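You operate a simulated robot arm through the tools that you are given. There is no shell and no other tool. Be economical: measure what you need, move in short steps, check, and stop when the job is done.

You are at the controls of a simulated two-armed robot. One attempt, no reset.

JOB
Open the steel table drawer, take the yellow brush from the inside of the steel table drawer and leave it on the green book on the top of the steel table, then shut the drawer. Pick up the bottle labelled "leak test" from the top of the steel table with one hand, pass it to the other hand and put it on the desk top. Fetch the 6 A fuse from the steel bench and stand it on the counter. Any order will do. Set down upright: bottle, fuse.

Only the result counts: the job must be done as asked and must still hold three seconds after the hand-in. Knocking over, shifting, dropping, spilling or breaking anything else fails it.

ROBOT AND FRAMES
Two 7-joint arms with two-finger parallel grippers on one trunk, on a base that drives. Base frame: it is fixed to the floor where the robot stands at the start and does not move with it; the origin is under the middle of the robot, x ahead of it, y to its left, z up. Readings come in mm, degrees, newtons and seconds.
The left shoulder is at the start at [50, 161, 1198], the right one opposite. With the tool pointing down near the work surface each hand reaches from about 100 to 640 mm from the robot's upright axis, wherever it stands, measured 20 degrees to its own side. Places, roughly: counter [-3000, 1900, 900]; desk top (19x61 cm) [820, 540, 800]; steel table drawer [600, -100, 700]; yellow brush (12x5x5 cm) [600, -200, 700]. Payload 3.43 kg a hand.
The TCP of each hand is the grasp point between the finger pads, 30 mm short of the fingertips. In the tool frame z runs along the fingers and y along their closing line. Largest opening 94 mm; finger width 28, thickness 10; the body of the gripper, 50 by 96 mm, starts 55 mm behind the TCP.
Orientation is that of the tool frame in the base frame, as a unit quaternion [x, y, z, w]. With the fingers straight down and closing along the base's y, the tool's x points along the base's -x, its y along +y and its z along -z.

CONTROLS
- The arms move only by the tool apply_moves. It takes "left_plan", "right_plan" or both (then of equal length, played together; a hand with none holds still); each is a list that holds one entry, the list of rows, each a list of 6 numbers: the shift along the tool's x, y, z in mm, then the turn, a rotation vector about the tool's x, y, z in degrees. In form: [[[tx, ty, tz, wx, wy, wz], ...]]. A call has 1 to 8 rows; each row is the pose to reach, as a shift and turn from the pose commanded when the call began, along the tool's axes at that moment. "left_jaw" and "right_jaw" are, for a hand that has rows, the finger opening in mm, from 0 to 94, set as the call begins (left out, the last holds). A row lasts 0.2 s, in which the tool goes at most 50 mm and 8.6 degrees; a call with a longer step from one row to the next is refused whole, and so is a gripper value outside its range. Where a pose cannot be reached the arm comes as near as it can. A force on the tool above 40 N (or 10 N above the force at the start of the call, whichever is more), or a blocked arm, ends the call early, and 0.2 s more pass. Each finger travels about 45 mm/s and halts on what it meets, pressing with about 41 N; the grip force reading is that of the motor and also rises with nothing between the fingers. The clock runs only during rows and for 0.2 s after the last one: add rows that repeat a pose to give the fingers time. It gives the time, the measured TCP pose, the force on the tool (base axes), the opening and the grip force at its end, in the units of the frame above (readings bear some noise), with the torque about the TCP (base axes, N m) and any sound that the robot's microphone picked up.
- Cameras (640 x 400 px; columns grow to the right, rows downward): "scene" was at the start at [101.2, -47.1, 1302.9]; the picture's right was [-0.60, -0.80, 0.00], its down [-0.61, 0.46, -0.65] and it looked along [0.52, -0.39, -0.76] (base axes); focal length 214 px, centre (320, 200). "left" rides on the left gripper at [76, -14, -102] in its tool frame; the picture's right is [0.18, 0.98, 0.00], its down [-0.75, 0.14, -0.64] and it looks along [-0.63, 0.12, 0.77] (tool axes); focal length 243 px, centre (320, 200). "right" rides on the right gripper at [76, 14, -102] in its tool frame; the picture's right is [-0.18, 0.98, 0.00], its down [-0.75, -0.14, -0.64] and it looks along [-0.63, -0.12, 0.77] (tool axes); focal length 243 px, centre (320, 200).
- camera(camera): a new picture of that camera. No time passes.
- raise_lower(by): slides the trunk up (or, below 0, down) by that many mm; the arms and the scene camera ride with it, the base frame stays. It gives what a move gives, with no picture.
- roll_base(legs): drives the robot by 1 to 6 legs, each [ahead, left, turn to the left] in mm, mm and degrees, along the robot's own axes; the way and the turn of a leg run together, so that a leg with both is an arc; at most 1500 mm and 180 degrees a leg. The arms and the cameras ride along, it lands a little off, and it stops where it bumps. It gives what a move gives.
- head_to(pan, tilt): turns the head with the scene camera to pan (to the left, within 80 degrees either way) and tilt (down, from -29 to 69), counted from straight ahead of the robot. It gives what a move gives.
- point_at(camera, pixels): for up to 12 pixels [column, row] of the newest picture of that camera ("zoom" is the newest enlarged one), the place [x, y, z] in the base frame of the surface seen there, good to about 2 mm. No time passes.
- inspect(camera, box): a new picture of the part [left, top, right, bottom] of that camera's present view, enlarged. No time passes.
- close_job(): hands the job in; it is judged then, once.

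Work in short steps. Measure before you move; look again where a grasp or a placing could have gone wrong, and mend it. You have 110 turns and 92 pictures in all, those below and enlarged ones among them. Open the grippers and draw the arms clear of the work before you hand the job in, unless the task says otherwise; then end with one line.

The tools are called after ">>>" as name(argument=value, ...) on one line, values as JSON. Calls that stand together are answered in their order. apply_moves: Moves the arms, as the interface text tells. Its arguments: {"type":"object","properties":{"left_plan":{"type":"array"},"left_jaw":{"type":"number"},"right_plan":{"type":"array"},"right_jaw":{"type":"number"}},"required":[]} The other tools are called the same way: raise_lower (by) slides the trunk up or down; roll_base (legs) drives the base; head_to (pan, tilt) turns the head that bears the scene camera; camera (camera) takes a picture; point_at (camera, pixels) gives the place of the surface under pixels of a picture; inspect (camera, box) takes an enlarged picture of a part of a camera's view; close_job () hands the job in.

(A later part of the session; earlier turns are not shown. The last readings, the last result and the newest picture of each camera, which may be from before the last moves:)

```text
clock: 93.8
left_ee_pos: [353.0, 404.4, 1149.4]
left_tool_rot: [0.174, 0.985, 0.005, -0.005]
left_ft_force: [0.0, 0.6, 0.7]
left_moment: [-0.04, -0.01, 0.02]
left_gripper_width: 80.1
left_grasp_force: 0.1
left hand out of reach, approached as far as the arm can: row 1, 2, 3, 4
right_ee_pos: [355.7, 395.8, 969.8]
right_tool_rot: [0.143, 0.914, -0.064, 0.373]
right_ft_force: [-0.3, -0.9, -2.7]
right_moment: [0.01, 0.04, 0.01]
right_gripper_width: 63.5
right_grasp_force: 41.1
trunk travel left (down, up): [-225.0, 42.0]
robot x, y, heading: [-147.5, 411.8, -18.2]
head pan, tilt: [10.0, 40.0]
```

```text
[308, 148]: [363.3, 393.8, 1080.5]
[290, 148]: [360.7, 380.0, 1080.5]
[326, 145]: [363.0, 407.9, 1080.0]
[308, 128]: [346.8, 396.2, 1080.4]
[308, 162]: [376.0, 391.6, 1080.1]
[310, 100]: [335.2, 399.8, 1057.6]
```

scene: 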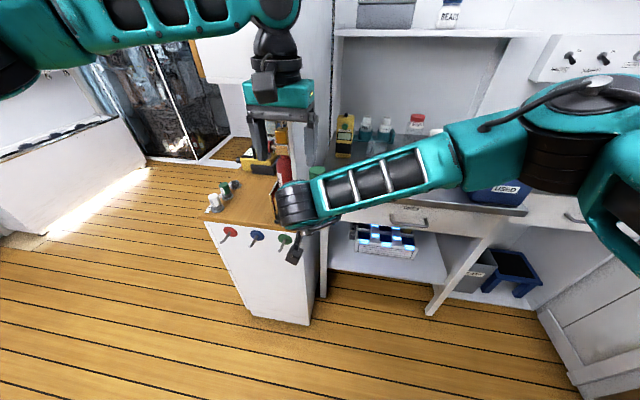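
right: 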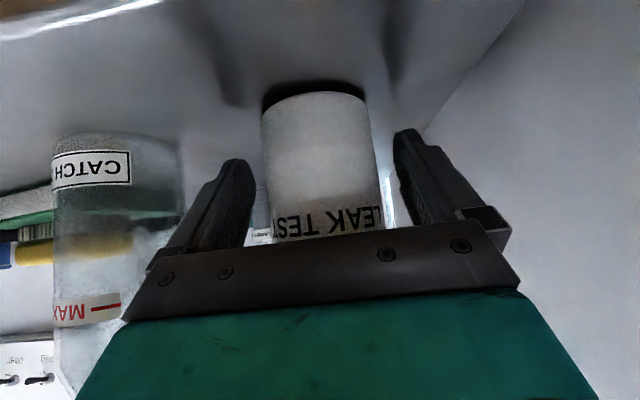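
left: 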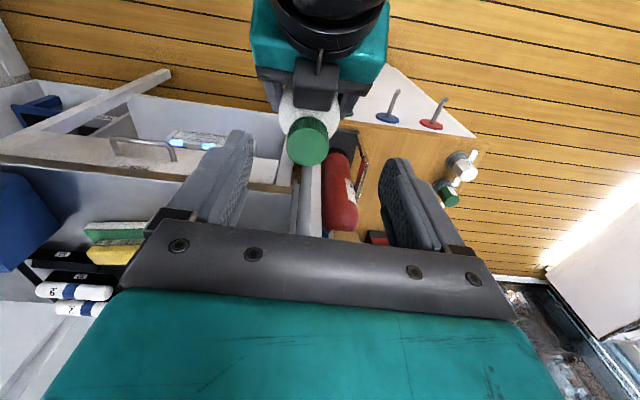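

Cap centre (361.5,394), top 1080. Nudge the bottle 8 mm left and left hand 13 mm forward, descending in two steps.

>>> apply_moves(right_plan=[[[0, 4, 0, 0, 0, 0], [0, 8, 0, 0, 0, 0], [0, 8, 0, 0, 0, 0], [0, 8, 0, 0, 0, 0]]], left_plan=[[[-6, 1, 0, 0, 0, 0], [-13, 1, 0, 0, 0, 0], [-13, 1, 15, 0, 0, 0], [-13, 1, 25, 0, 0, 0]]])

>>> camera(camera="left")

>>> point_at(camera="left", pixels=[[308, 170], [315, 150], [315, 180]])

```text
clock: 94.8
left_ee_pos: [361.7, 406.4, 1123.4]
left_tool_rot: [0.175, 0.984, 0.005, -0.004]
left_ft_force: [-0.4, -0.9, 0.3]
left_moment: [0.01, -0.01, -0.02]
left_gripper_width: 79.9
left_grasp_force: 0.1
left hand out of reach, approached as far as the arm can: row 1, 2, 3, 4
right_ee_pos: [357.4, 402.7, 970.5]
right_tool_rot: [0.144, 0.914, -0.064, 0.373]
right_ft_force: [-0.2, 0.2, -4.0]
right_moment: [0.0, -0.01, 0.0]
right_gripper_width: 63.5
right_grasp_force: 40.9
trunk travel left (down, up): [-225.0, 42.0]
robot x, y, heading: [-147.7, 412.1, -17.9]
head pan, tilt: [10.0, 40.0]
```

```text
43 pictures are left
```

left: 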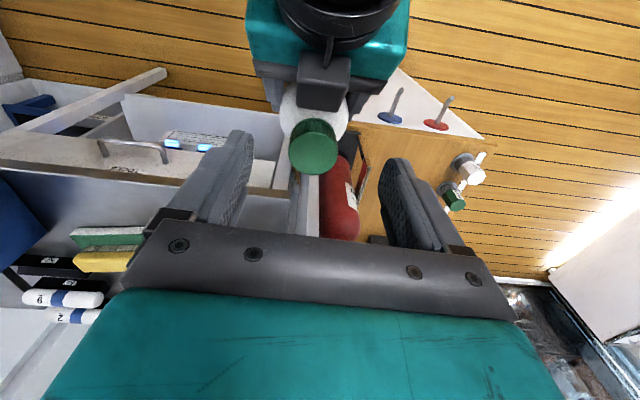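

```text
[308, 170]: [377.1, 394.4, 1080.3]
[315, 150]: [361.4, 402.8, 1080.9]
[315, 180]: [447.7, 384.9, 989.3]
```

Good alignment; nudge bottle 5 mm left again and descend 51 mm onto the cap.

>>> apply_moves(right_plan=[[[0, 3, 0, 0, 0, 0], [0, 5, 0, 0, 0, 0], [0, 5, 0, 0, 0, 0], [0, 5, 0, 0, 0, 0], [0, 5, 0, 0, 0, 0]]], left_plan=[[[-4, 2, 10, 0, 0, 0], [-4, 2, 20, 0, 0, 0], [-4, 2, 32, 0, 0, 0], [-4, 2, 43, 0, 0, 0], [-4, 2, 51, 0, 0, 0]]])

>>> camera(camera="left")

>>> camera(camera="right")

```text
clock: 96.0
left_ee_pos: [364.6, 408.0, 1072.3]
left_tool_rot: [0.175, 0.984, 0.005, -0.005]
left_ft_force: [0.0, -0.2, -0.6]
left_moment: [0.03, -0.04, 0.01]
left_gripper_width: 80.1
left_grasp_force: 0.0
right_ee_pos: [359.1, 407.7, 970.7]
right_tool_rot: [0.143, 0.914, -0.063, 0.374]
right_ft_force: [-0.2, 0.2, -2.7]
right_moment: [0.01, -0.01, -0.01]
right_gripper_width: 63.6
right_grasp_force: 41.3
trunk travel left (down, up): [-225.0, 42.0]
robot x, y, heading: [-148.0, 411.5, -18.1]
head pan, tilt: [10.0, 40.0]
```

```text
42 pictures are left
```

left: 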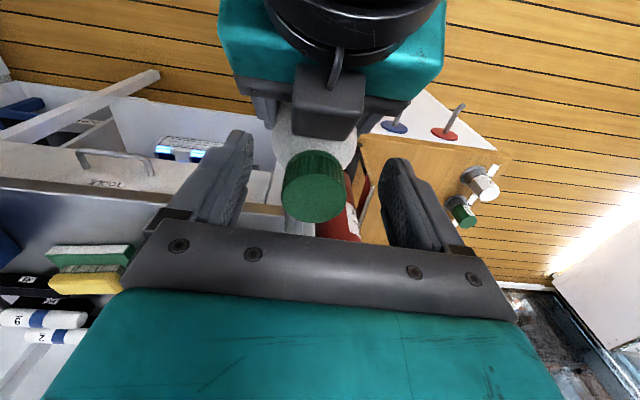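

```text
41 pictures are left
```

right: 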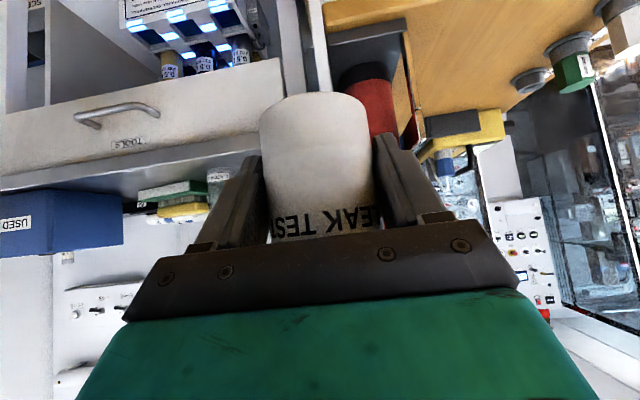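

Cap sits at the left TCP point (≈(315,186)). Close the left jaw.

>>> apply_moves(left_plan=[[[0, 0, 0, 0, 0, 0], [0, 0, 0, 0, 0, 0], [0, 0, 0, 0, 0, 0], [0, 0, 0, 0, 0, 0], [0, 0, 0, 0, 0, 0], [0, 0, 0, 0, 0, 0]]], left_jaw=0)

```text
clock: 97.4
left_ee_pos: [365.1, 407.5, 1073.4]
left_tool_rot: [0.176, 0.984, 0.003, -0.003]
left_ft_force: [-9.1, -14.4, 10.5]
left_moment: [-0.8, 0.64, -0.26]
left_gripper_width: 33.7
left_grasp_force: 40.9
right_ee_pos: [358.1, 409.1, 970.4]
right_tool_rot: [0.143, 0.915, -0.063, 0.373]
right_ft_force: [9.8, 14.9, -12.5]
right_moment: [-0.68, 0.38, 0.31]
right_gripper_width: 63.3
right_grasp_force: 41.2
trunk travel left (down, up): [-225.0, 42.0]
robot x, y, heading: [-145.1, 409.4, -18.4]
head pan, tilt: [10.0, 40.0]
```

Cap gripped (33.7 mm). Open the right jaw, then withdraw the right hand straight back.

>>> apply_moves(right_plan=[[[0, 0, 0, 0, 0, 0], [0, 0, 0, 0, 0, 0], [0, 0, 0, 0, 0, 0], [0, 0, 0, 0, 0, 0], [14, 0, -14, 0, 0, 0], [42, 0, -42, 0, 0, 0], [70, 0, -70, 0, 0, 0]]], right_jaw=94)

>>> camera(camera="scene")

```text
clock: 99.0
left_ee_pos: [365.8, 409.3, 1071.7]
left_tool_rot: [0.175, 0.985, 0.004, -0.004]
left_ft_force: [-0.8, 0.5, -2.8]
left_moment: [0.01, 0.02, -0.01]
left_gripper_width: 32.2
left_grasp_force: 41.2
right_ee_pos: [266.7, 438.0, 972.1]
right_tool_rot: [0.142, 0.915, -0.063, 0.373]
right_ft_force: [-0.3, -0.3, 0.2]
right_moment: [-0.01, 0.01, 0.04]
right_gripper_width: 94.1
right_grasp_force: 0.0
trunk travel left (down, up): [-225.0, 42.0]
robot x, y, heading: [-146.1, 412.1, -18.0]
head pan, tilt: [10.0, 40.0]
```

```text
40 pictures are left
```

scene: 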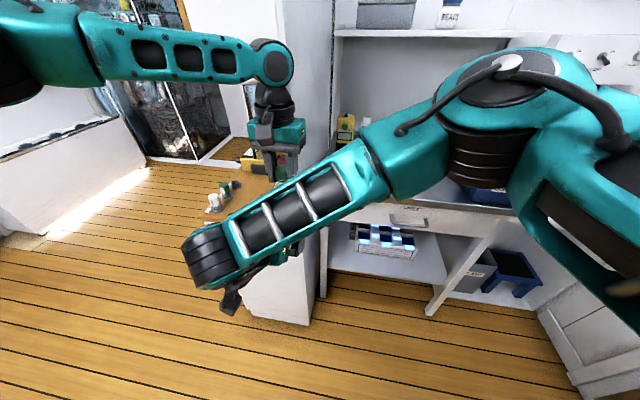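

The left hand holds the bottle alone (2.8 N). Move the right arm aside to the right.

>>> apply_moves(right_plan=[[[0, -42, 0, 0, 0, 0], [0, -84, 0, 0, 0, 0], [0, -126, 0, 0, 0, 0], [0, -168, 0, 0, 0, 0], [0, -210, -20, 0, 0, 0], [-20, -250, -40, 0, 0, 0]]])

>>> head_to(pan=25, tilt=30)

>>> inspect(camera="scene", box=[160, 80, 480, 280])

```text
clock: 100.4
left_ee_pos: [365.5, 409.1, 1073.3]
left_tool_rot: [0.176, 0.984, 0.005, -0.004]
left_ft_force: [-0.8, 0.4, -3.1]
left_moment: [-0.05, 0.03, 0.01]
left_gripper_width: 32.2
left_grasp_force: 40.6
right_ee_pos: [175.1, 204.5, 1017.2]
right_tool_rot: [0.144, 0.915, -0.063, 0.372]
right_ft_force: [-0.2, 0.5, -0.6]
right_moment: [0.02, -0.03, 0.01]
right_gripper_width: 94.0
right_grasp_force: 0.2
trunk travel left (down, up): [-225.0, 42.0]
robot x, y, heading: [-145.3, 409.4, -18.6]
head pan, tilt: [10.0, 40.0]
```

```text
clock: 101.2
left_ee_pos: [364.6, 408.8, 1072.0]
left_tool_rot: [0.177, 0.984, 0.005, -0.004]
left_ft_force: [1.0, -0.7, -2.4]
left_moment: [0.01, 0.03, 0.02]
left_gripper_width: 32.3
left_grasp_force: 41.0
right_ee_pos: [174.5, 205.7, 1017.0]
right_tool_rot: [0.143, 0.915, -0.063, 0.373]
right_ft_force: [0.2, 0.0, 0.6]
right_moment: [0.0, -0.01, 0.0]
right_gripper_width: 93.8
right_grasp_force: 0.1
trunk travel left (down, up): [-225.0, 42.0]
robot x, y, heading: [-145.1, 410.6, -18.1]
head pan, tilt: [25.0, 30.0]
```

```text
2.00 times, centred on (320, 180) of scene
```

zoom: 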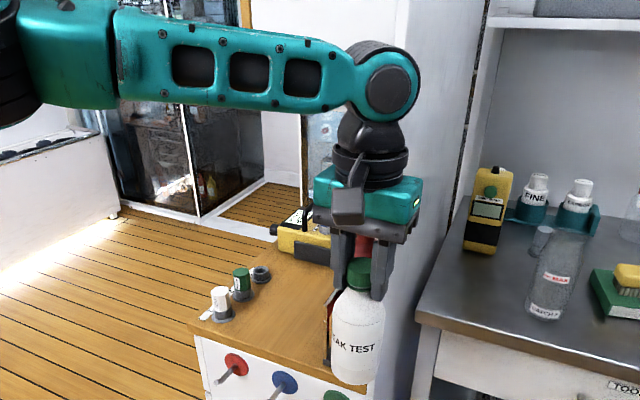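

Desk top visible. Measure its surface, edges and items.

>>> point_at(camera="zoom", pixels=[[260, 330], [190, 325], [205, 300], [280, 290], [220, 300], [240, 280], [260, 272], [295, 235], [320, 250], [300, 360], [335, 340], [250, 240]])

>>> camera(camera="left")

```text
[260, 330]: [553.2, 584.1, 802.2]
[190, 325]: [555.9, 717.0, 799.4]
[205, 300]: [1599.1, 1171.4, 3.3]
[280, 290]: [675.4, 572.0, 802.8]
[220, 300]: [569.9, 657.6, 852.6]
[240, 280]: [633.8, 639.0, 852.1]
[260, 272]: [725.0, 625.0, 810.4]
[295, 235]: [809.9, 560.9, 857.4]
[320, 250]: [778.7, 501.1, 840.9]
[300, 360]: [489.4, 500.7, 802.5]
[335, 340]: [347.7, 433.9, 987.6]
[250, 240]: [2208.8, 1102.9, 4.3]
```

```text
38 pictures are left
```

left: 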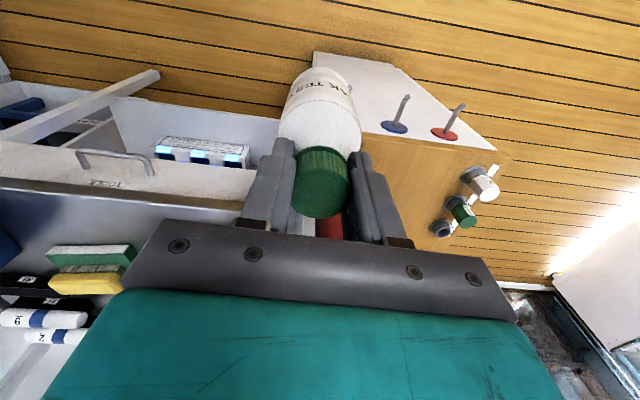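

Measure in the left camera view: desk surface near the front edge and the red extinguisher.

>>> point_at(camera="left", pixels=[[375, 150], [400, 180], [420, 200], [365, 140], [495, 152], [330, 225], [325, 215], [345, 222], [430, 145], [385, 125], [480, 180]])

>>> head_to(pan=35, tilt=25)

>>> roll_base(legs=[[0, 250, 0]])

>>> camera(camera="scene")

```text
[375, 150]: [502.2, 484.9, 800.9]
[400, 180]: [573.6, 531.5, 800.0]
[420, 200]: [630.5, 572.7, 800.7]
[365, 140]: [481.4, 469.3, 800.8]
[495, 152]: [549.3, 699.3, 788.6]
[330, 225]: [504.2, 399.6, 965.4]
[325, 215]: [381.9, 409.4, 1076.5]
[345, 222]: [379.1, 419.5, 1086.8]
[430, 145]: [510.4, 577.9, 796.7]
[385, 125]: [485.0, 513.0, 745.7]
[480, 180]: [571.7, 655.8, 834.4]
```

```text
clock: 101.9
left_ee_pos: [365.7, 409.8, 1071.8]
left_tool_rot: [0.175, 0.985, 0.005, -0.004]
left_ft_force: [-0.5, 0.5, -2.8]
left_moment: [0.01, -0.03, 0.02]
left_gripper_width: 32.3
left_grasp_force: 41.4
right_ee_pos: [175.4, 204.7, 1017.2]
right_tool_rot: [0.144, 0.914, -0.064, 0.373]
right_ft_force: [-0.1, -1.1, 0.7]
right_moment: [-0.01, 0.0, 0.01]
right_gripper_width: 94.4
right_grasp_force: 0.0
trunk travel left (down, up): [-225.0, 42.0]
robot x, y, heading: [-144.4, 410.5, -18.0]
head pan, tilt: [35.0, 25.0]
```

```text
clock: 103.8
left_ee_pos: [442.9, 650.0, 1073.0]
left_tool_rot: [0.175, 0.985, 0.005, -0.005]
left_ft_force: [0.1, 0.6, -3.6]
left_moment: [-0.03, 0.04, -0.01]
left_gripper_width: 32.3
left_grasp_force: 41.2
right_ee_pos: [254.5, 445.9, 1016.1]
right_tool_rot: [0.143, 0.914, -0.065, 0.373]
right_ft_force: [0.2, 0.6, 0.5]
right_moment: [0.0, -0.01, -0.01]
right_gripper_width: 93.9
right_grasp_force: 0.0
trunk travel left (down, up): [-225.0, 42.0]
robot x, y, heading: [-68.2, 648.8, -18.0]
head pan, tilt: [35.0, 25.0]
```

```text
37 pictures are left
```

scene: 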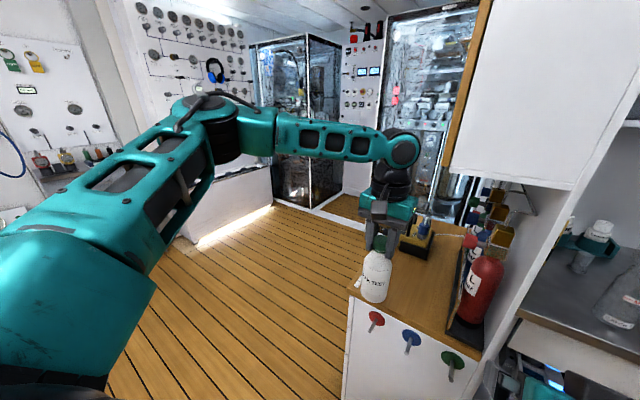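

Measure the free region between bottle and extinguisher, and the overhead cabinet.

>>> point_at(camera="scene", pixels=[[420, 290], [410, 310], [440, 320], [455, 325], [480, 290], [470, 345], [485, 262], [460, 175], [560, 188], [420, 262], [355, 290]])

>>> inspect(camera="scene", box=[340, 190, 540, 390])

```text
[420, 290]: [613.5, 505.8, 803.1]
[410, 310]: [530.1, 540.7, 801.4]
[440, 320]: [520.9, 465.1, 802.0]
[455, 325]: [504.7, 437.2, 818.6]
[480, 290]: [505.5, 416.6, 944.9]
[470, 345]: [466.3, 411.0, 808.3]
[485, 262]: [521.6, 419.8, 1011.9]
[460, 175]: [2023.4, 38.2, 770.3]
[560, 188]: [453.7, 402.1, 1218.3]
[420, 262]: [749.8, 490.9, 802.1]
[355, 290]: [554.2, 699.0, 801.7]
```

```text
2.00 times, centred on (440, 290) of scene
```

zoom: 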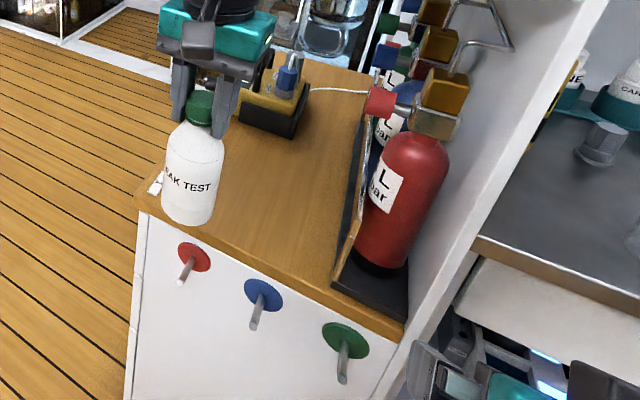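

Check the overhead cabinet and forearm heights.

>>> point_at(camera="scene", pixels=[[470, 165], [480, 170], [520, 178], [570, 150], [402, 132], [395, 160], [345, 125], [280, 115], [400, 200], [225, 105], [375, 250]])

```text
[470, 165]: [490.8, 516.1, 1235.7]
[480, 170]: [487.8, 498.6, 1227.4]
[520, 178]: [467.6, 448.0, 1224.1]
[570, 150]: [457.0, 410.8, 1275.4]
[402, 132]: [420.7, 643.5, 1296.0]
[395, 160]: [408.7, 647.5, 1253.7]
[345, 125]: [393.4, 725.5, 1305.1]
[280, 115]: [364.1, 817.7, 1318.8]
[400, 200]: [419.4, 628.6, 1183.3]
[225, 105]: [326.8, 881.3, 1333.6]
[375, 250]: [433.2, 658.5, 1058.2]
```

Cabinet bottom is ≈1220; wrist top is TCP+235, so I must lower the hand before going in. Shift base right 57 mm, then lower the bottle to ~13 mm above desk level in front of the desk.

>>> roll_base(legs=[[0, -57, 0]])

>>> apply_moves(left_plan=[[[0, 0, 25, 0, 0, 0], [0, 0, 50, 0, 0, 0], [0, 0, 75, 0, 0, 0], [0, 0, 100, 0, 0, 0], [0, 0, 113, 0, 0, 0]]])

>>> camera(camera="scene")

```text
clock: 104.7
left_ee_pos: [426.4, 595.1, 1072.2]
left_tool_rot: [0.174, 0.985, 0.006, -0.004]
left_ft_force: [-0.1, 0.3, -3.0]
left_moment: [0.05, -0.01, -0.02]
left_gripper_width: 32.0
left_grasp_force: 40.8
right_ee_pos: [236.9, 392.2, 1017.2]
right_tool_rot: [0.143, 0.915, -0.063, 0.373]
right_ft_force: [-1.2, 0.3, -0.3]
right_moment: [0.03, -0.04, 0.01]
right_gripper_width: 93.7
right_grasp_force: 0.2
trunk travel left (down, up): [-225.0, 42.0]
robot x, y, heading: [-85.2, 596.0, -18.2]
head pan, tilt: [35.0, 25.0]
```

```text
clock: 105.9
left_ee_pos: [415.4, 622.0, 971.2]
left_tool_rot: [0.174, 0.985, 0.003, -0.004]
left_ft_force: [-0.8, -0.4, -2.3]
left_moment: [0.0, 0.03, 0.0]
left_gripper_width: 32.2
left_grasp_force: 41.4
left hand out of reach, approached as far as the arm can: row 1, 2, 3, 4, 5
right_ee_pos: [237.7, 390.7, 1014.6]
right_tool_rot: [0.144, 0.914, -0.065, 0.373]
right_ft_force: [-0.8, -0.1, -0.4]
right_moment: [-0.02, -0.01, -0.03]
right_gripper_width: 93.9
right_grasp_force: 0.1
trunk travel left (down, up): [-225.0, 42.0]
robot x, y, heading: [-87.8, 594.6, -18.0]
head pan, tilt: [35.0, 25.0]
```

```text
35 pictures are left
```

scene: 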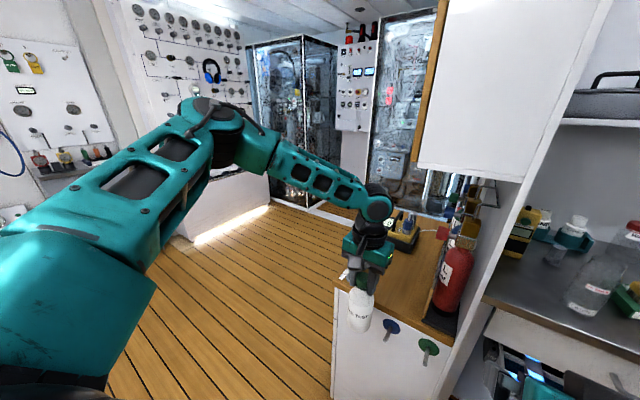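

Measure wrist/forearm and the cabinet's lower-left corner again to predict clearance.

>>> point_at(camera="scene", pixels=[[425, 165], [422, 150], [440, 172], [377, 190], [370, 205], [345, 188], [310, 165], [275, 145], [375, 183], [362, 310], [385, 215]])

```text
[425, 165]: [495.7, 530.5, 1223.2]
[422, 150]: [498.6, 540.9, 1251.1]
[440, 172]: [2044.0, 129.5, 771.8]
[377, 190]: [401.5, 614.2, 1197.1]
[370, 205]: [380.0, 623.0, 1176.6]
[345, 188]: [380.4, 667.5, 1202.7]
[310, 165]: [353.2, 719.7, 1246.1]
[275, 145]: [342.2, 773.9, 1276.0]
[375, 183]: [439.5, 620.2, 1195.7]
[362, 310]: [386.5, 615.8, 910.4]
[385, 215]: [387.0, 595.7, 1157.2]
```

Predicted wrist top ≈1183 under the cabinet (1217) — clear. Lower trunk 13 mm, then drive right 21 and forward 165.

>>> raise_lower(by=-13)

>>> roll_base(legs=[[0, -21, 0], [80, 0, 0]])

>>> inspect(camera="scene", box=[280, 110, 520, 350])

```text
clock: 106.5
left_ee_pos: [416.0, 622.1, 959.0]
left_tool_rot: [0.175, 0.985, 0.004, -0.003]
left_ft_force: [0.1, -0.3, -3.7]
left_moment: [-0.04, 0.01, 0.03]
left_gripper_width: 32.0
left_grasp_force: 41.1
right_ee_pos: [236.4, 392.0, 1003.2]
right_tool_rot: [0.142, 0.915, -0.063, 0.373]
right_ft_force: [0.5, -0.4, 0.0]
right_moment: [0.0, 0.0, 0.02]
right_gripper_width: 93.7
right_grasp_force: 0.1
trunk travel left (down, up): [-212.0, 55.0]
robot x, y, heading: [-81.6, 598.0, -18.2]
head pan, tilt: [35.0, 25.0]
```

```text
clock: 108.0
left_ee_pos: [486.5, 577.1, 959.1]
left_tool_rot: [0.175, 0.985, 0.004, -0.005]
left_ft_force: [0.4, 0.1, -4.1]
left_moment: [0.0, 0.01, -0.02]
left_gripper_width: 32.0
left_grasp_force: 40.7
right_ee_pos: [305.8, 347.1, 1001.7]
right_tool_rot: [0.142, 0.915, -0.064, 0.373]
right_ft_force: [0.6, -0.5, 0.9]
right_moment: [-0.01, 0.06, 0.03]
right_gripper_width: 94.1
right_grasp_force: 0.1
trunk travel left (down, up): [-212.0, 55.0]
robot x, y, heading: [-12.6, 552.9, -18.3]
head pan, tilt: [35.0, 25.0]
```

```text
1.67 times, centred on (400, 230) of scene
```

zoom: 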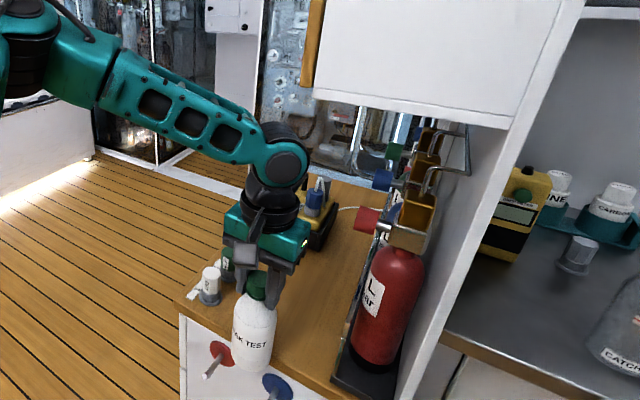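

Clear so far. Drive forward another 88 mm.

>>> roll_base(legs=[[88, -3, 0]])

>>> inspect(camera="scene", box=[280, 110, 520, 350])

>>> camera(camera="left")

```text
clock: 109.1
left_ee_pos: [566.9, 547.5, 959.8]
left_tool_rot: [0.175, 0.985, 0.004, -0.005]
left_ft_force: [0.3, 0.3, -3.6]
left_moment: [-0.03, 0.0, -0.01]
left_gripper_width: 31.9
left_grasp_force: 41.6
right_ee_pos: [389.6, 317.0, 1002.6]
right_tool_rot: [0.144, 0.915, -0.064, 0.373]
right_ft_force: [0.0, 0.3, -0.4]
right_moment: [-0.01, 0.03, -0.01]
right_gripper_width: 93.9
right_grasp_force: 0.1
trunk travel left (down, up): [-212.0, 55.0]
robot x, y, heading: [64.9, 524.1, -18.0]
head pan, tilt: [35.0, 25.0]
```

```text
1.67 times, centred on (400, 230) of scene
```

zoom: 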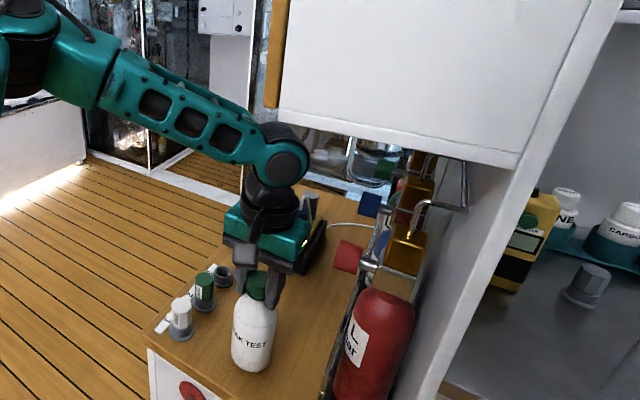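

```text
32 pictures are left
```

left: 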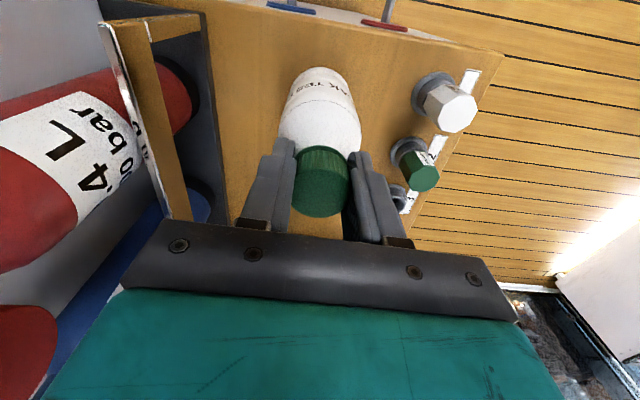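

Over the free spot. Lower with the trunk in steps until contact.

>>> raise_lower(by=-12)

```text
clock: 109.7
left_ee_pos: [566.6, 547.1, 948.0]
left_tool_rot: [0.175, 0.985, 0.003, -0.003]
left_ft_force: [-0.2, 0.3, 0.7]
left_moment: [-0.04, -0.11, -0.05]
left_gripper_width: 31.8
left_grasp_force: 41.1
right_ee_pos: [386.6, 316.5, 991.4]
right_tool_rot: [0.143, 0.914, -0.064, 0.373]
right_ft_force: [-0.5, 0.5, -0.3]
right_moment: [-0.03, -0.02, 0.04]
right_gripper_width: 94.0
right_grasp_force: 0.1
trunk travel left (down, up): [-200.0, 67.0]
robot x, y, heading: [63.1, 525.5, -18.3]
head pan, tilt: [35.0, 25.0]
```

Bottle weight is now on the desk. Open the left jaw partway, then raise 60 mm... staying under the cabinet: back off instead after a small lift.

>>> apply_moves(left_plan=[[[0, 0, 0, 0, 0, 0], [0, 0, 0, 0, 0, 0], [0, 0, 0, 0, 0, 0], [0, 0, 0, 0, 0, 0]]], left_jaw=66)

>>> camera(camera="left")

```text
clock: 110.7
left_ee_pos: [566.1, 547.6, 947.9]
left_tool_rot: [0.174, 0.985, 0.003, -0.004]
left_ft_force: [-0.6, -0.4, 0.4]
left_moment: [0.02, 0.02, 0.03]
left_gripper_width: 66.3
left_grasp_force: 0.0
right_ee_pos: [386.3, 316.3, 992.5]
right_tool_rot: [0.143, 0.914, -0.064, 0.374]
right_ft_force: [-0.2, -1.3, 0.0]
right_moment: [-0.01, 0.02, 0.02]
right_gripper_width: 94.1
right_grasp_force: 0.1
trunk travel left (down, up): [-200.0, 67.0]
robot x, y, heading: [63.4, 522.6, -18.2]
head pan, tilt: [35.0, 25.0]
```

```text
31 pictures are left
```

left: 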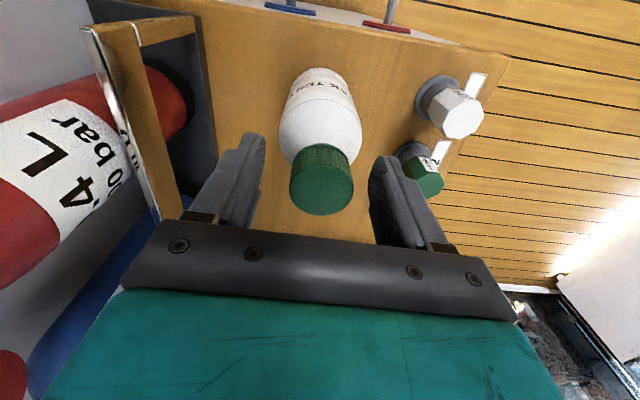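

Standing. Raise trunk 20 mm and drive straight back 220 mm (fingers pass either side of the cap).

>>> raise_lower(by=22)

>>> roll_base(legs=[[-220, 0, 0]])

>>> inspect(camera="scene", box=[280, 110, 600, 350])

```text
clock: 111.3
left_ee_pos: [567.4, 547.4, 969.5]
left_tool_rot: [0.174, 0.985, 0.005, -0.004]
left_ft_force: [0.3, 0.8, -0.1]
left_moment: [0.0, 0.0, 0.03]
left_gripper_width: 65.8
left_grasp_force: 0.1
right_ee_pos: [386.6, 317.3, 1013.6]
right_tool_rot: [0.144, 0.914, -0.064, 0.374]
right_ft_force: [-1.2, 0.9, -0.3]
right_moment: [0.02, -0.01, -0.01]
right_gripper_width: 94.0
right_grasp_force: 0.0
trunk travel left (down, up): [-222.0, 45.0]
robot x, y, heading: [67.1, 518.5, -18.2]
head pan, tilt: [35.0, 25.0]
```

```text
clock: 113.0
left_ee_pos: [357.8, 615.9, 969.8]
left_tool_rot: [0.175, 0.984, 0.005, -0.003]
left_ft_force: [-0.5, 1.2, 0.6]
left_moment: [0.0, -0.01, 0.0]
left_gripper_width: 65.8
left_grasp_force: 0.0
right_ee_pos: [178.0, 384.9, 1015.4]
right_tool_rot: [0.143, 0.915, -0.064, 0.373]
right_ft_force: [-0.6, -0.2, -0.1]
right_moment: [0.0, 0.0, -0.03]
right_gripper_width: 93.8
right_grasp_force: 0.0
trunk travel left (down, up): [-222.0, 45.0]
robot x, y, heading: [-138.0, 591.7, -18.2]
head pan, tilt: [35.0, 25.0]
```

```text
1.67 times, centred on (440, 230) of scene
```

zoom: 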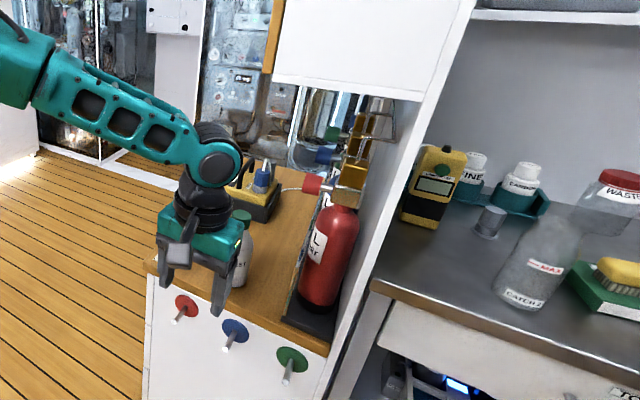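

Bottle stands on the desk. Now the fuse: turn right to view the steel bench.

>>> roll_base(legs=[[0, 0, -90]])

>>> head_to(pan=-15, tilt=25)

>>> camera(camera="scene")

```text
clock: 117.2
left_ee_pos: [-116.6, 90.9, 969.9]
left_tool_rot: [0.819, 0.574, 0.006, 0.0]
left_ft_force: [-0.3, 0.4, -0.5]
left_moment: [0.02, 0.0, 0.01]
left_gripper_width: 65.7
left_grasp_force: 0.0
right_ee_pos: [-347.1, 268.4, 1013.3]
right_tool_rot: [0.747, 0.547, -0.308, 0.22]
right_ft_force: [-0.6, 0.3, 0.3]
right_moment: [-0.01, -0.02, -0.03]
right_gripper_width: 93.9
right_grasp_force: 0.1
trunk travel left (down, up): [-222.0, 45.0]
robot x, y, heading: [-146.7, 585.6, -108.1]
head pan, tilt: [35.0, 25.0]
```

```text
clock: 118.4
left_ee_pos: [-115.0, 89.9, 970.1]
left_tool_rot: [0.819, 0.574, 0.005, 0.001]
left_ft_force: [0.4, 0.1, 0.0]
left_moment: [-0.01, 0.02, -0.02]
left_gripper_width: 66.0
left_grasp_force: 0.1
right_ee_pos: [-346.7, 269.0, 1014.6]
right_tool_rot: [0.747, 0.547, -0.309, 0.22]
right_ft_force: [0.5, -0.4, 0.9]
right_moment: [0.03, 0.01, 0.01]
right_gripper_width: 93.8
right_grasp_force: 0.1
trunk travel left (down, up): [-222.0, 45.0]
robot x, y, heading: [-145.5, 588.5, -108.1]
head pan, tilt: [-15.0, 25.0]
```

```text
29 pictures are left
```

scene: 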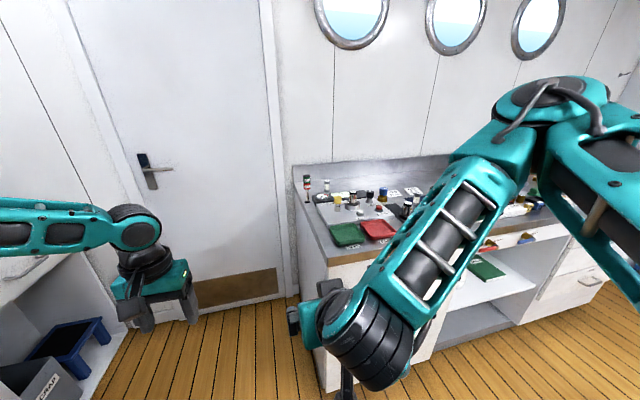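

The bench holds many items. Zoom in.

>>> inspect(camera="scene", box=[290, 160, 450, 260])

>>> point_at(camera="zoom", pixels=[[65, 90], [130, 90], [145, 130], [25, 80], [100, 180], [200, 180], [85, 345], [300, 250], [250, 110], [20, 215]])

```text
4.00 times, centred on (370, 210) of scene
```

zoom: 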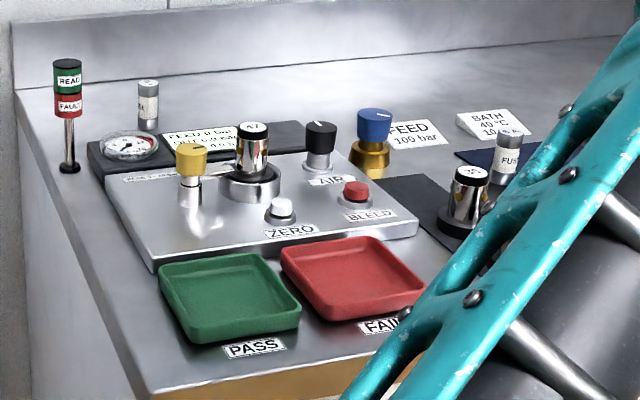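

```text
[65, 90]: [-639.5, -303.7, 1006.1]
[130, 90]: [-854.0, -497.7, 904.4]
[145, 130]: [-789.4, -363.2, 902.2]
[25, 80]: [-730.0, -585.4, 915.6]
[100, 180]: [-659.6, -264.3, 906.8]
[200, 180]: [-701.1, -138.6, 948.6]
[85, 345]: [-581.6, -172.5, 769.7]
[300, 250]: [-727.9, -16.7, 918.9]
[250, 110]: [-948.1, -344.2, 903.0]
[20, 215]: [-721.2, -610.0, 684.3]
```

Two fuses seen at zoom (148,105) and (508,155). Zoom further on both.

>>> inspect(camera="scene", box=[312, 170, 352, 195])

>>> inspect(camera="scene", box=[395, 180, 435, 215])

```text
16.00 times, centred on (332, 182) of scene
```

zoom: 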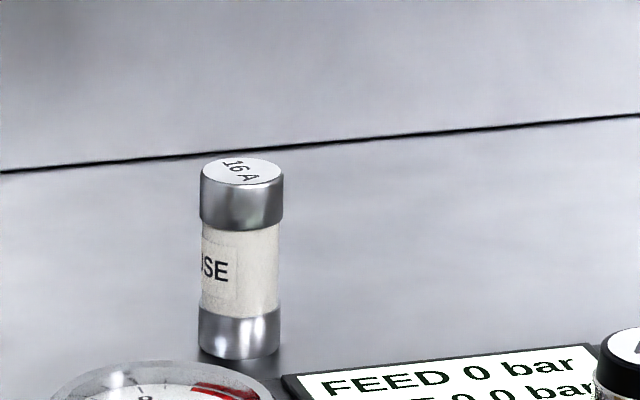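

```text
11.43 times, centred on (415, 198) of scene
```

zoom: 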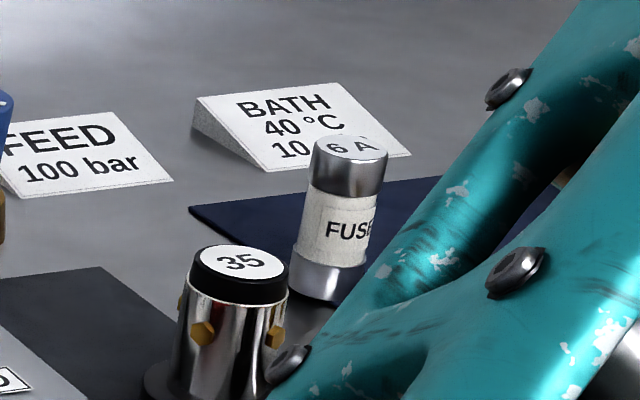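

The second reads "6 A". Measure it and its neighbours.

>>> point_at(camera="zoom", pixels=[[350, 145], [320, 150], [375, 150], [310, 230], [325, 230], [325, 295], [235, 262], [270, 130], [200, 213], [250, 230], [380, 170], [110, 340]])

```text
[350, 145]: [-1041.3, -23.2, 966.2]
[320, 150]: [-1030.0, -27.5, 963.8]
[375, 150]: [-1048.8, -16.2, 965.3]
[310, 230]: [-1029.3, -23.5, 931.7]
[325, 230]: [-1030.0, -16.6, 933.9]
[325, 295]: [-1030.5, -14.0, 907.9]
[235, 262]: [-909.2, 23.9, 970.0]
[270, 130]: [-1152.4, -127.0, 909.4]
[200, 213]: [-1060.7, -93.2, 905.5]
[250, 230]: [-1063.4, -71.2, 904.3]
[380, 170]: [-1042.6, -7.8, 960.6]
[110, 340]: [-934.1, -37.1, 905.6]
```

The 6 A fuse stands at ≈(−1041,−22), z 904–966. Raise both hands (left pulled back), point the right hand straight down.

>>> apply_moves(right_plan=[[[-20, 0, -20, 0, 7.5, 0], [-40, 0, -40, 0, 15, 0], [-57, 0, -57, 0, 22.5, 0], [-57, 0, -57, 0, 30, 0], [-57, 0, -57, 0, 37.5, 0], [-57, 0, -57, 0, 45, 0]]], left_plan=[[[0, 0, -25, 0, 0, 0], [0, 0, -50, 0, 0, 0], [25, 10, -80, 0, 0, 0], [50, 20, -110, 0, 0, 0], [80, 30, -140, 0, 0, 0], [110, 40, -160, 0, 0, 0]]])

>>> roll_base(legs=[[0, -560, 0]])

>>> camera(camera="scene")

```text
clock: 119.8
left_ee_pos: [-42.6, 179.6, 1131.5]
left_tool_rot: [0.819, 0.574, 0.006, -0.001]
left_ft_force: [-0.3, 0.2, 0.5]
left_moment: [-0.03, 0.0, -0.04]
left_gripper_width: 66.0
left_grasp_force: 0.0
right_ee_pos: [-346.7, 267.6, 1094.5]
right_tool_rot: [0.808, 0.589, 0.002, -0.007]
right_ft_force: [0.0, 0.7, -0.1]
right_moment: [0.04, 0.0, -0.01]
right_gripper_width: 94.0
right_grasp_force: 0.1
trunk travel left (down, up): [-222.0, 45.0]
robot x, y, heading: [-144.9, 591.5, -108.1]
head pan, tilt: [-15.0, 25.0]
```

```text
clock: 123.0
left_ee_pos: [-578.8, 352.8, 1131.7]
left_tool_rot: [0.819, 0.573, 0.005, 0.0]
left_ft_force: [0.3, 0.2, 0.1]
left_moment: [-0.01, 0.0, -0.06]
left_gripper_width: 66.2
left_grasp_force: 0.1
right_ee_pos: [-881.1, 441.7, 1094.1]
right_tool_rot: [0.809, 0.588, 0.001, -0.006]
right_ft_force: [0.1, -1.2, -0.5]
right_moment: [-0.03, 0.0, -0.01]
right_gripper_width: 93.8
right_grasp_force: 0.1
trunk travel left (down, up): [-222.0, 45.0]
robot x, y, heading: [-679.9, 760.4, -108.0]
head pan, tilt: [-15.0, 25.0]
```

```text
25 pictures are left
```

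scene: 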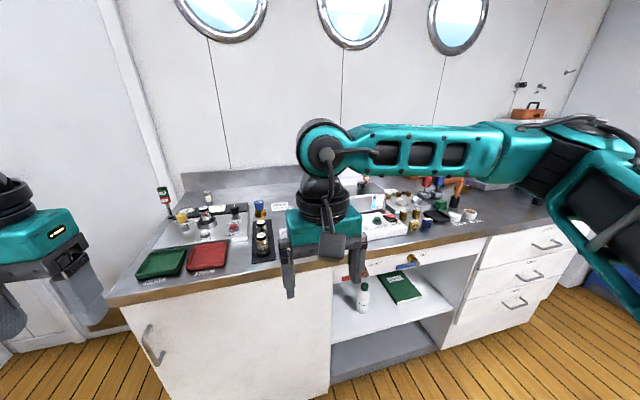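

Drive forward 270 mm toward the bench (hands above everything), then look with the right camera.

>>> roll_base(legs=[[270, 0, 0]])

>>> camera(camera="right")

>>> head_to(pan=-20, tilt=45)

>>> camera(camera="scene")

```text
clock: 124.9
left_ee_pos: [-662.3, 98.0, 1130.7]
left_tool_rot: [0.82, 0.573, 0.005, -0.001]
left_ft_force: [0.0, 0.4, -0.2]
left_moment: [0.06, -0.02, -0.05]
left_gripper_width: 65.8
left_grasp_force: 0.1
right_ee_pos: [-964.4, 187.3, 1093.6]
right_tool_rot: [0.809, 0.588, 0.001, -0.006]
right_ft_force: [0.0, -0.6, -0.7]
right_moment: [0.04, 0.0, 0.0]
right_gripper_width: 93.9
right_grasp_force: 0.1
trunk travel left (down, up): [-222.0, 45.0]
robot x, y, heading: [-758.8, 515.7, -108.1]
head pan, tilt: [-15.0, 25.0]
```

```text
24 pictures are left
```

right: 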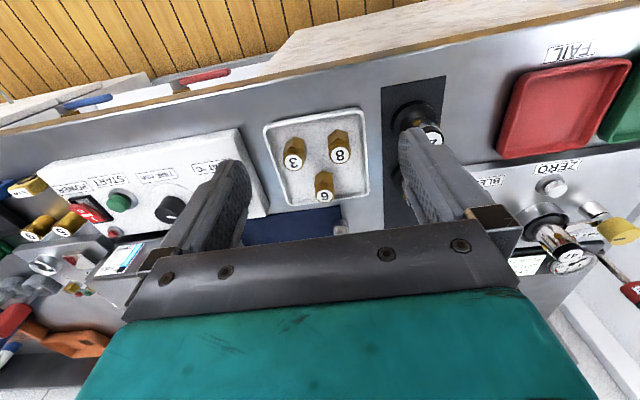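

```text
clock: 125.8
left_ee_pos: [-661.2, 97.9, 1130.8]
left_tool_rot: [0.82, 0.573, 0.006, 0.0]
left_ft_force: [1.0, -0.2, 0.0]
left_moment: [0.01, 0.02, 0.0]
left_gripper_width: 66.1
left_grasp_force: 0.0
right_ee_pos: [-964.8, 187.8, 1093.7]
right_tool_rot: [0.809, 0.588, 0.001, -0.007]
right_ft_force: [0.9, 0.4, 0.5]
right_moment: [-0.01, -0.03, -0.02]
right_gripper_width: 94.0
right_grasp_force: 0.1
trunk travel left (down, up): [-222.0, 45.0]
robot x, y, heading: [-760.2, 509.5, -108.2]
head pan, tilt: [-20.0, 45.0]
```

```text
23 pictures are left
```

scene: 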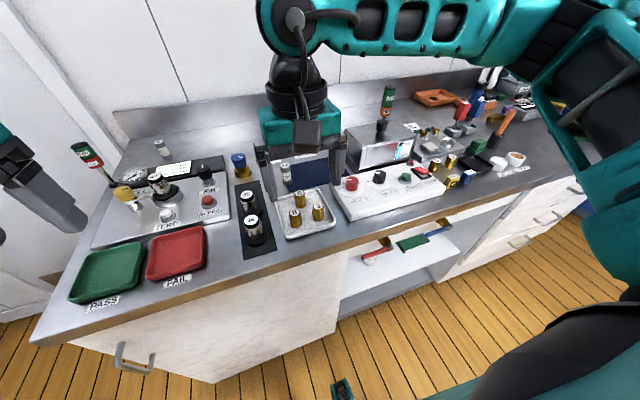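

The fuse appears at (286,172). Zoom for exact measurement and label check.

>>> inspect(camera="scene", box=[240, 140, 360, 230])

>>> point_at(camera="zoom", pixels=[[243, 130], [225, 140], [262, 140], [243, 175], [240, 240], [310, 190], [300, 290], [180, 280], [345, 195], [395, 180], [90, 320], [280, 240]])

```text
4.44 times, centred on (300, 185) of scene
```

zoom: 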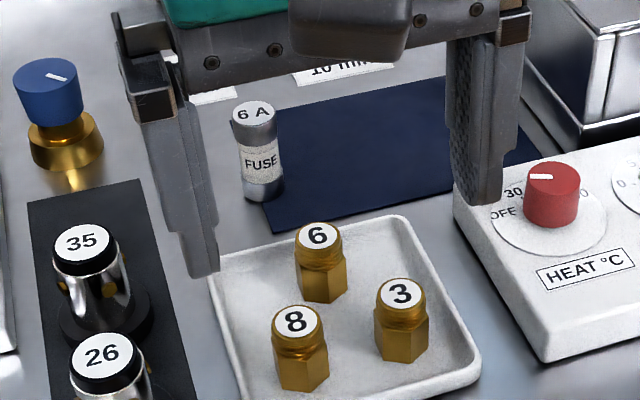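

```text
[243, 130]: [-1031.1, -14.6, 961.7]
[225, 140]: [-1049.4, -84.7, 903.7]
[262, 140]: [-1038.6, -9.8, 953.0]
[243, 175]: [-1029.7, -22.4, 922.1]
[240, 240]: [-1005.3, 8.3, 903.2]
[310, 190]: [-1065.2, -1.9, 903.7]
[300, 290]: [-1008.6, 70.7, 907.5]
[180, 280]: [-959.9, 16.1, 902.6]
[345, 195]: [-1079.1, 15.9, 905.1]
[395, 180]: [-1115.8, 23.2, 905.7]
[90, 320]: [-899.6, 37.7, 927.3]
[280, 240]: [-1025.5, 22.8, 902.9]
```

"6 A" confirmed at ≈(−1038,−24). Move right hand over it (opening 60).

>>> apply_moves(right_plan=[[[-45, -1, 0, 0, 0, 0], [-90, -2, 0, 0, 0, 0], [-135, -3, 0, 0, 0, 0], [-180, -4, 0, 0, 0, 0], [-224, -4, 0, 0, 0, 0], [-224, -4, 40, 0, 0, 0], [-224, -4, 75, 0, 0, 0]]], right_jaw=60)

>>> camera(camera="right")

```text
clock: 127.4
left_ee_pos: [-662.0, 98.4, 1131.2]
left_tool_rot: [0.82, 0.573, 0.005, 0.0]
left_ft_force: [-0.7, -0.5, 0.2]
left_moment: [-0.02, 0.04, 0.0]
left_gripper_width: 66.0
left_grasp_force: 0.1
right_ee_pos: [-1038.0, -23.7, 1016.0]
right_tool_rot: [0.809, 0.588, 0.001, -0.006]
right_ft_force: [0.8, 0.1, 0.2]
right_moment: [0.0, 0.0, -0.02]
right_gripper_width: 60.0
right_grasp_force: 0.1
trunk travel left (down, up): [-222.0, 45.0]
robot x, y, heading: [-756.4, 512.7, -108.2]
head pan, tilt: [-20.0, 45.0]
```

```text
21 pictures are left
```

right: 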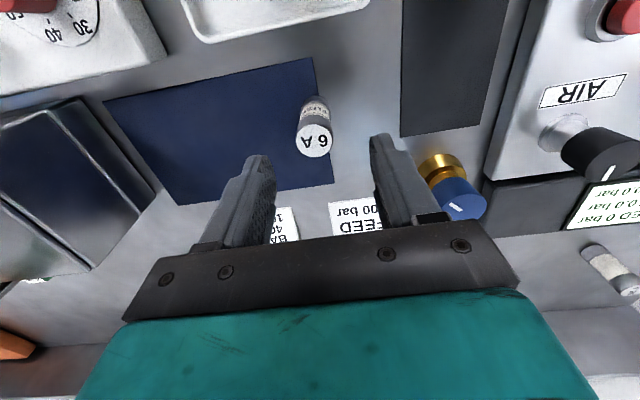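

Measure the fuse top in this view.

>>> point_at(camera="right", pixels=[[314, 142], [301, 143], [327, 142], [314, 130], [314, 154]])

```text
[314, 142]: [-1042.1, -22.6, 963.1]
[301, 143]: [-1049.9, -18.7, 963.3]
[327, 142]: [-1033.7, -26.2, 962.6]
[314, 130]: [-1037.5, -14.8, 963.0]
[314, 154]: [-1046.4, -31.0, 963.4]
```

Fuse top centre (−1042,−23), z 963. Shift −4 mm and descend to z 943, then grip.

>>> apply_moves(right_plan=[[[0, -4, 20, 0, 0, 0], [0, -4, 42, 0, 0, 0], [0, -4, 60, 0, 0, 0], [0, -4, 73, 0, 0, 0], [0, -4, 73, 0, 0, 0]]])

>>> apply_moves(right_plan=[[[0, 0, 0, 0, 0, 0], [0, 0, 0, 0, 0, 0], [0, 0, 0, 0, 0, 0], [0, 0, 0, 0, 0, 0], [0, 0, 0, 0, 0, 0]]], right_jaw=0)

>>> apply_moves(right_plan=[[[0, 0, -20, 0, 0, 0], [0, 0, -60, 0, 0, 0], [0, 0, -100, 0, 0, 0], [0, 0, -150, 0, 0, 0]]])

>>> camera(camera="right")

```text
clock: 128.6
left_ee_pos: [-661.7, 98.5, 1130.6]
left_tool_rot: [0.82, 0.572, 0.005, 0.0]
left_ft_force: [-0.4, 0.9, 0.2]
left_moment: [0.01, 0.0, 0.01]
left_gripper_width: 65.8
left_grasp_force: 0.1
right_ee_pos: [-1043.2, -20.8, 943.5]
right_tool_rot: [0.809, 0.587, 0.001, -0.007]
right_ft_force: [-0.1, 0.4, 0.0]
right_moment: [-0.01, -0.01, 0.03]
right_gripper_width: 60.0
right_grasp_force: 0.1
trunk travel left (down, up): [-222.0, 45.0]
robot x, y, heading: [-759.4, 511.1, -108.1]
head pan, tilt: [-20.0, 45.0]
```

```text
clock: 129.8
left_ee_pos: [-662.3, 98.6, 1131.4]
left_tool_rot: [0.819, 0.573, 0.006, -0.001]
left_ft_force: [0.8, -0.1, -0.1]
left_moment: [0.04, -0.01, -0.05]
left_gripper_width: 66.1
left_grasp_force: 0.1
right_ee_pos: [-1043.2, -21.4, 943.7]
right_tool_rot: [0.808, 0.589, 0.001, -0.007]
right_ft_force: [1.1, 0.0, -0.7]
right_moment: [-0.03, -0.06, 0.04]
right_gripper_width: 25.3
right_grasp_force: 41.5
trunk travel left (down, up): [-222.0, 45.0]
robot x, y, heading: [-760.6, 509.6, -108.1]
head pan, tilt: [-20.0, 45.0]
```

```text
clock: 130.8
left_ee_pos: [-660.8, 99.1, 1131.5]
left_tool_rot: [0.82, 0.573, 0.005, 0.0]
left_ft_force: [0.2, -0.8, -0.2]
left_moment: [-0.01, 0.02, 0.0]
left_gripper_width: 66.0
left_grasp_force: 0.1
right_ee_pos: [-1040.0, -21.6, 1094.8]
right_tool_rot: [0.809, 0.588, 0.0, -0.006]
right_ft_force: [0.7, 0.6, -0.6]
right_moment: [-0.05, 0.01, -0.01]
right_gripper_width: 25.8
right_grasp_force: 41.0
trunk travel left (down, up): [-222.0, 45.0]
robot x, y, heading: [-763.3, 511.2, -108.1]
head pan, tilt: [-20.0, 45.0]
```

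```text
20 pictures are left
```

right: 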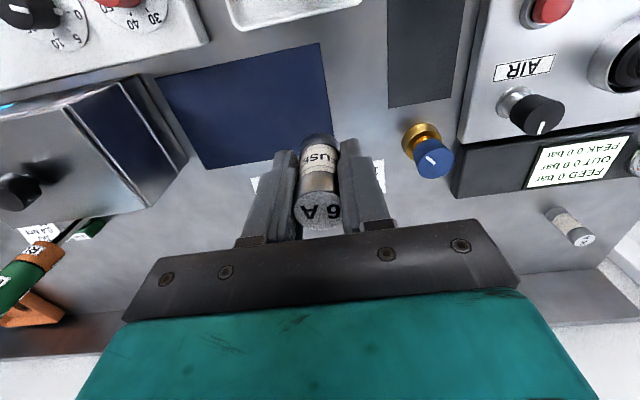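

Fuse held (25.8 mm). Retract the arm, back away, turn toward the counter and look.

>>> apply_moves(right_plan=[[[45, 0, 0, 0, 0, 0], [90, 0, 0, 0, 0, 0], [135, 0, 0, 0, 0, 0], [180, 0, 0, 0, 0, 0], [215, 0, 0, 0, 0, 0]]])

>>> roll_base(legs=[[-400, 0, 0], [0, 0, -104]])

>>> head_to(pan=0, tilt=25)

>>> camera(camera="scene")

```text
clock: 132.0
left_ee_pos: [-663.0, 98.9, 1131.4]
left_tool_rot: [0.82, 0.572, 0.005, 0.001]
left_ft_force: [0.7, -0.8, 0.5]
left_moment: [-0.03, -0.02, -0.02]
left_gripper_width: 66.0
left_grasp_force: 0.0
right_ee_pos: [-975.5, 181.7, 1095.2]
right_tool_rot: [0.809, 0.587, 0.002, -0.006]
right_ft_force: [0.2, 0.8, -0.9]
right_moment: [-0.02, 0.02, 0.01]
right_gripper_width: 25.5
right_grasp_force: 40.9
trunk travel left (down, up): [-222.0, 45.0]
robot x, y, heading: [-758.8, 507.8, -108.2]
head pan, tilt: [-20.0, 45.0]
```

```text
clock: 138.8
left_ee_pos: [-1057.1, 898.6, 1132.1]
left_tool_rot: [0.955, -0.296, 0.002, 0.005]
left_ft_force: [0.6, 0.1, 0.4]
left_moment: [0.03, 0.0, -0.01]
left_gripper_width: 66.0
left_grasp_force: 0.0
right_ee_pos: [-900.7, 1181.6, 1096.4]
right_tool_rot: [0.961, -0.278, 0.005, -0.003]
right_ft_force: [-0.6, 0.1, -1.6]
right_moment: [0.01, 0.0, -0.02]
right_gripper_width: 25.7
right_grasp_force: 40.9
trunk travel left (down, up): [-222.0, 45.0]
robot x, y, heading: [-636.7, 893.4, 147.4]
head pan, tilt: [-20.0, 45.0]
```

```text
clock: 139.7
left_ee_pos: [-1059.3, 897.8, 1131.4]
left_tool_rot: [0.955, -0.296, 0.003, 0.004]
left_ft_force: [0.2, -0.4, -0.4]
left_moment: [0.01, 0.0, -0.02]
left_gripper_width: 66.2
left_grasp_force: 0.1
right_ee_pos: [-900.6, 1182.0, 1095.7]
right_tool_rot: [0.961, -0.277, 0.006, -0.003]
right_ft_force: [-1.4, -0.2, -1.4]
right_moment: [-0.01, 0.01, 0.0]
right_gripper_width: 25.5
right_grasp_force: 41.6
trunk travel left (down, up): [-222.0, 45.0]
robot x, y, heading: [-635.7, 894.0, 147.7]
head pan, tilt: [0.0, 25.0]
```

```text
19 pictures are left
```

scene: 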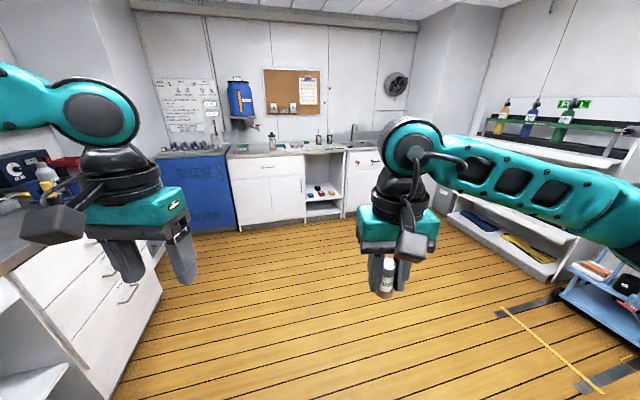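

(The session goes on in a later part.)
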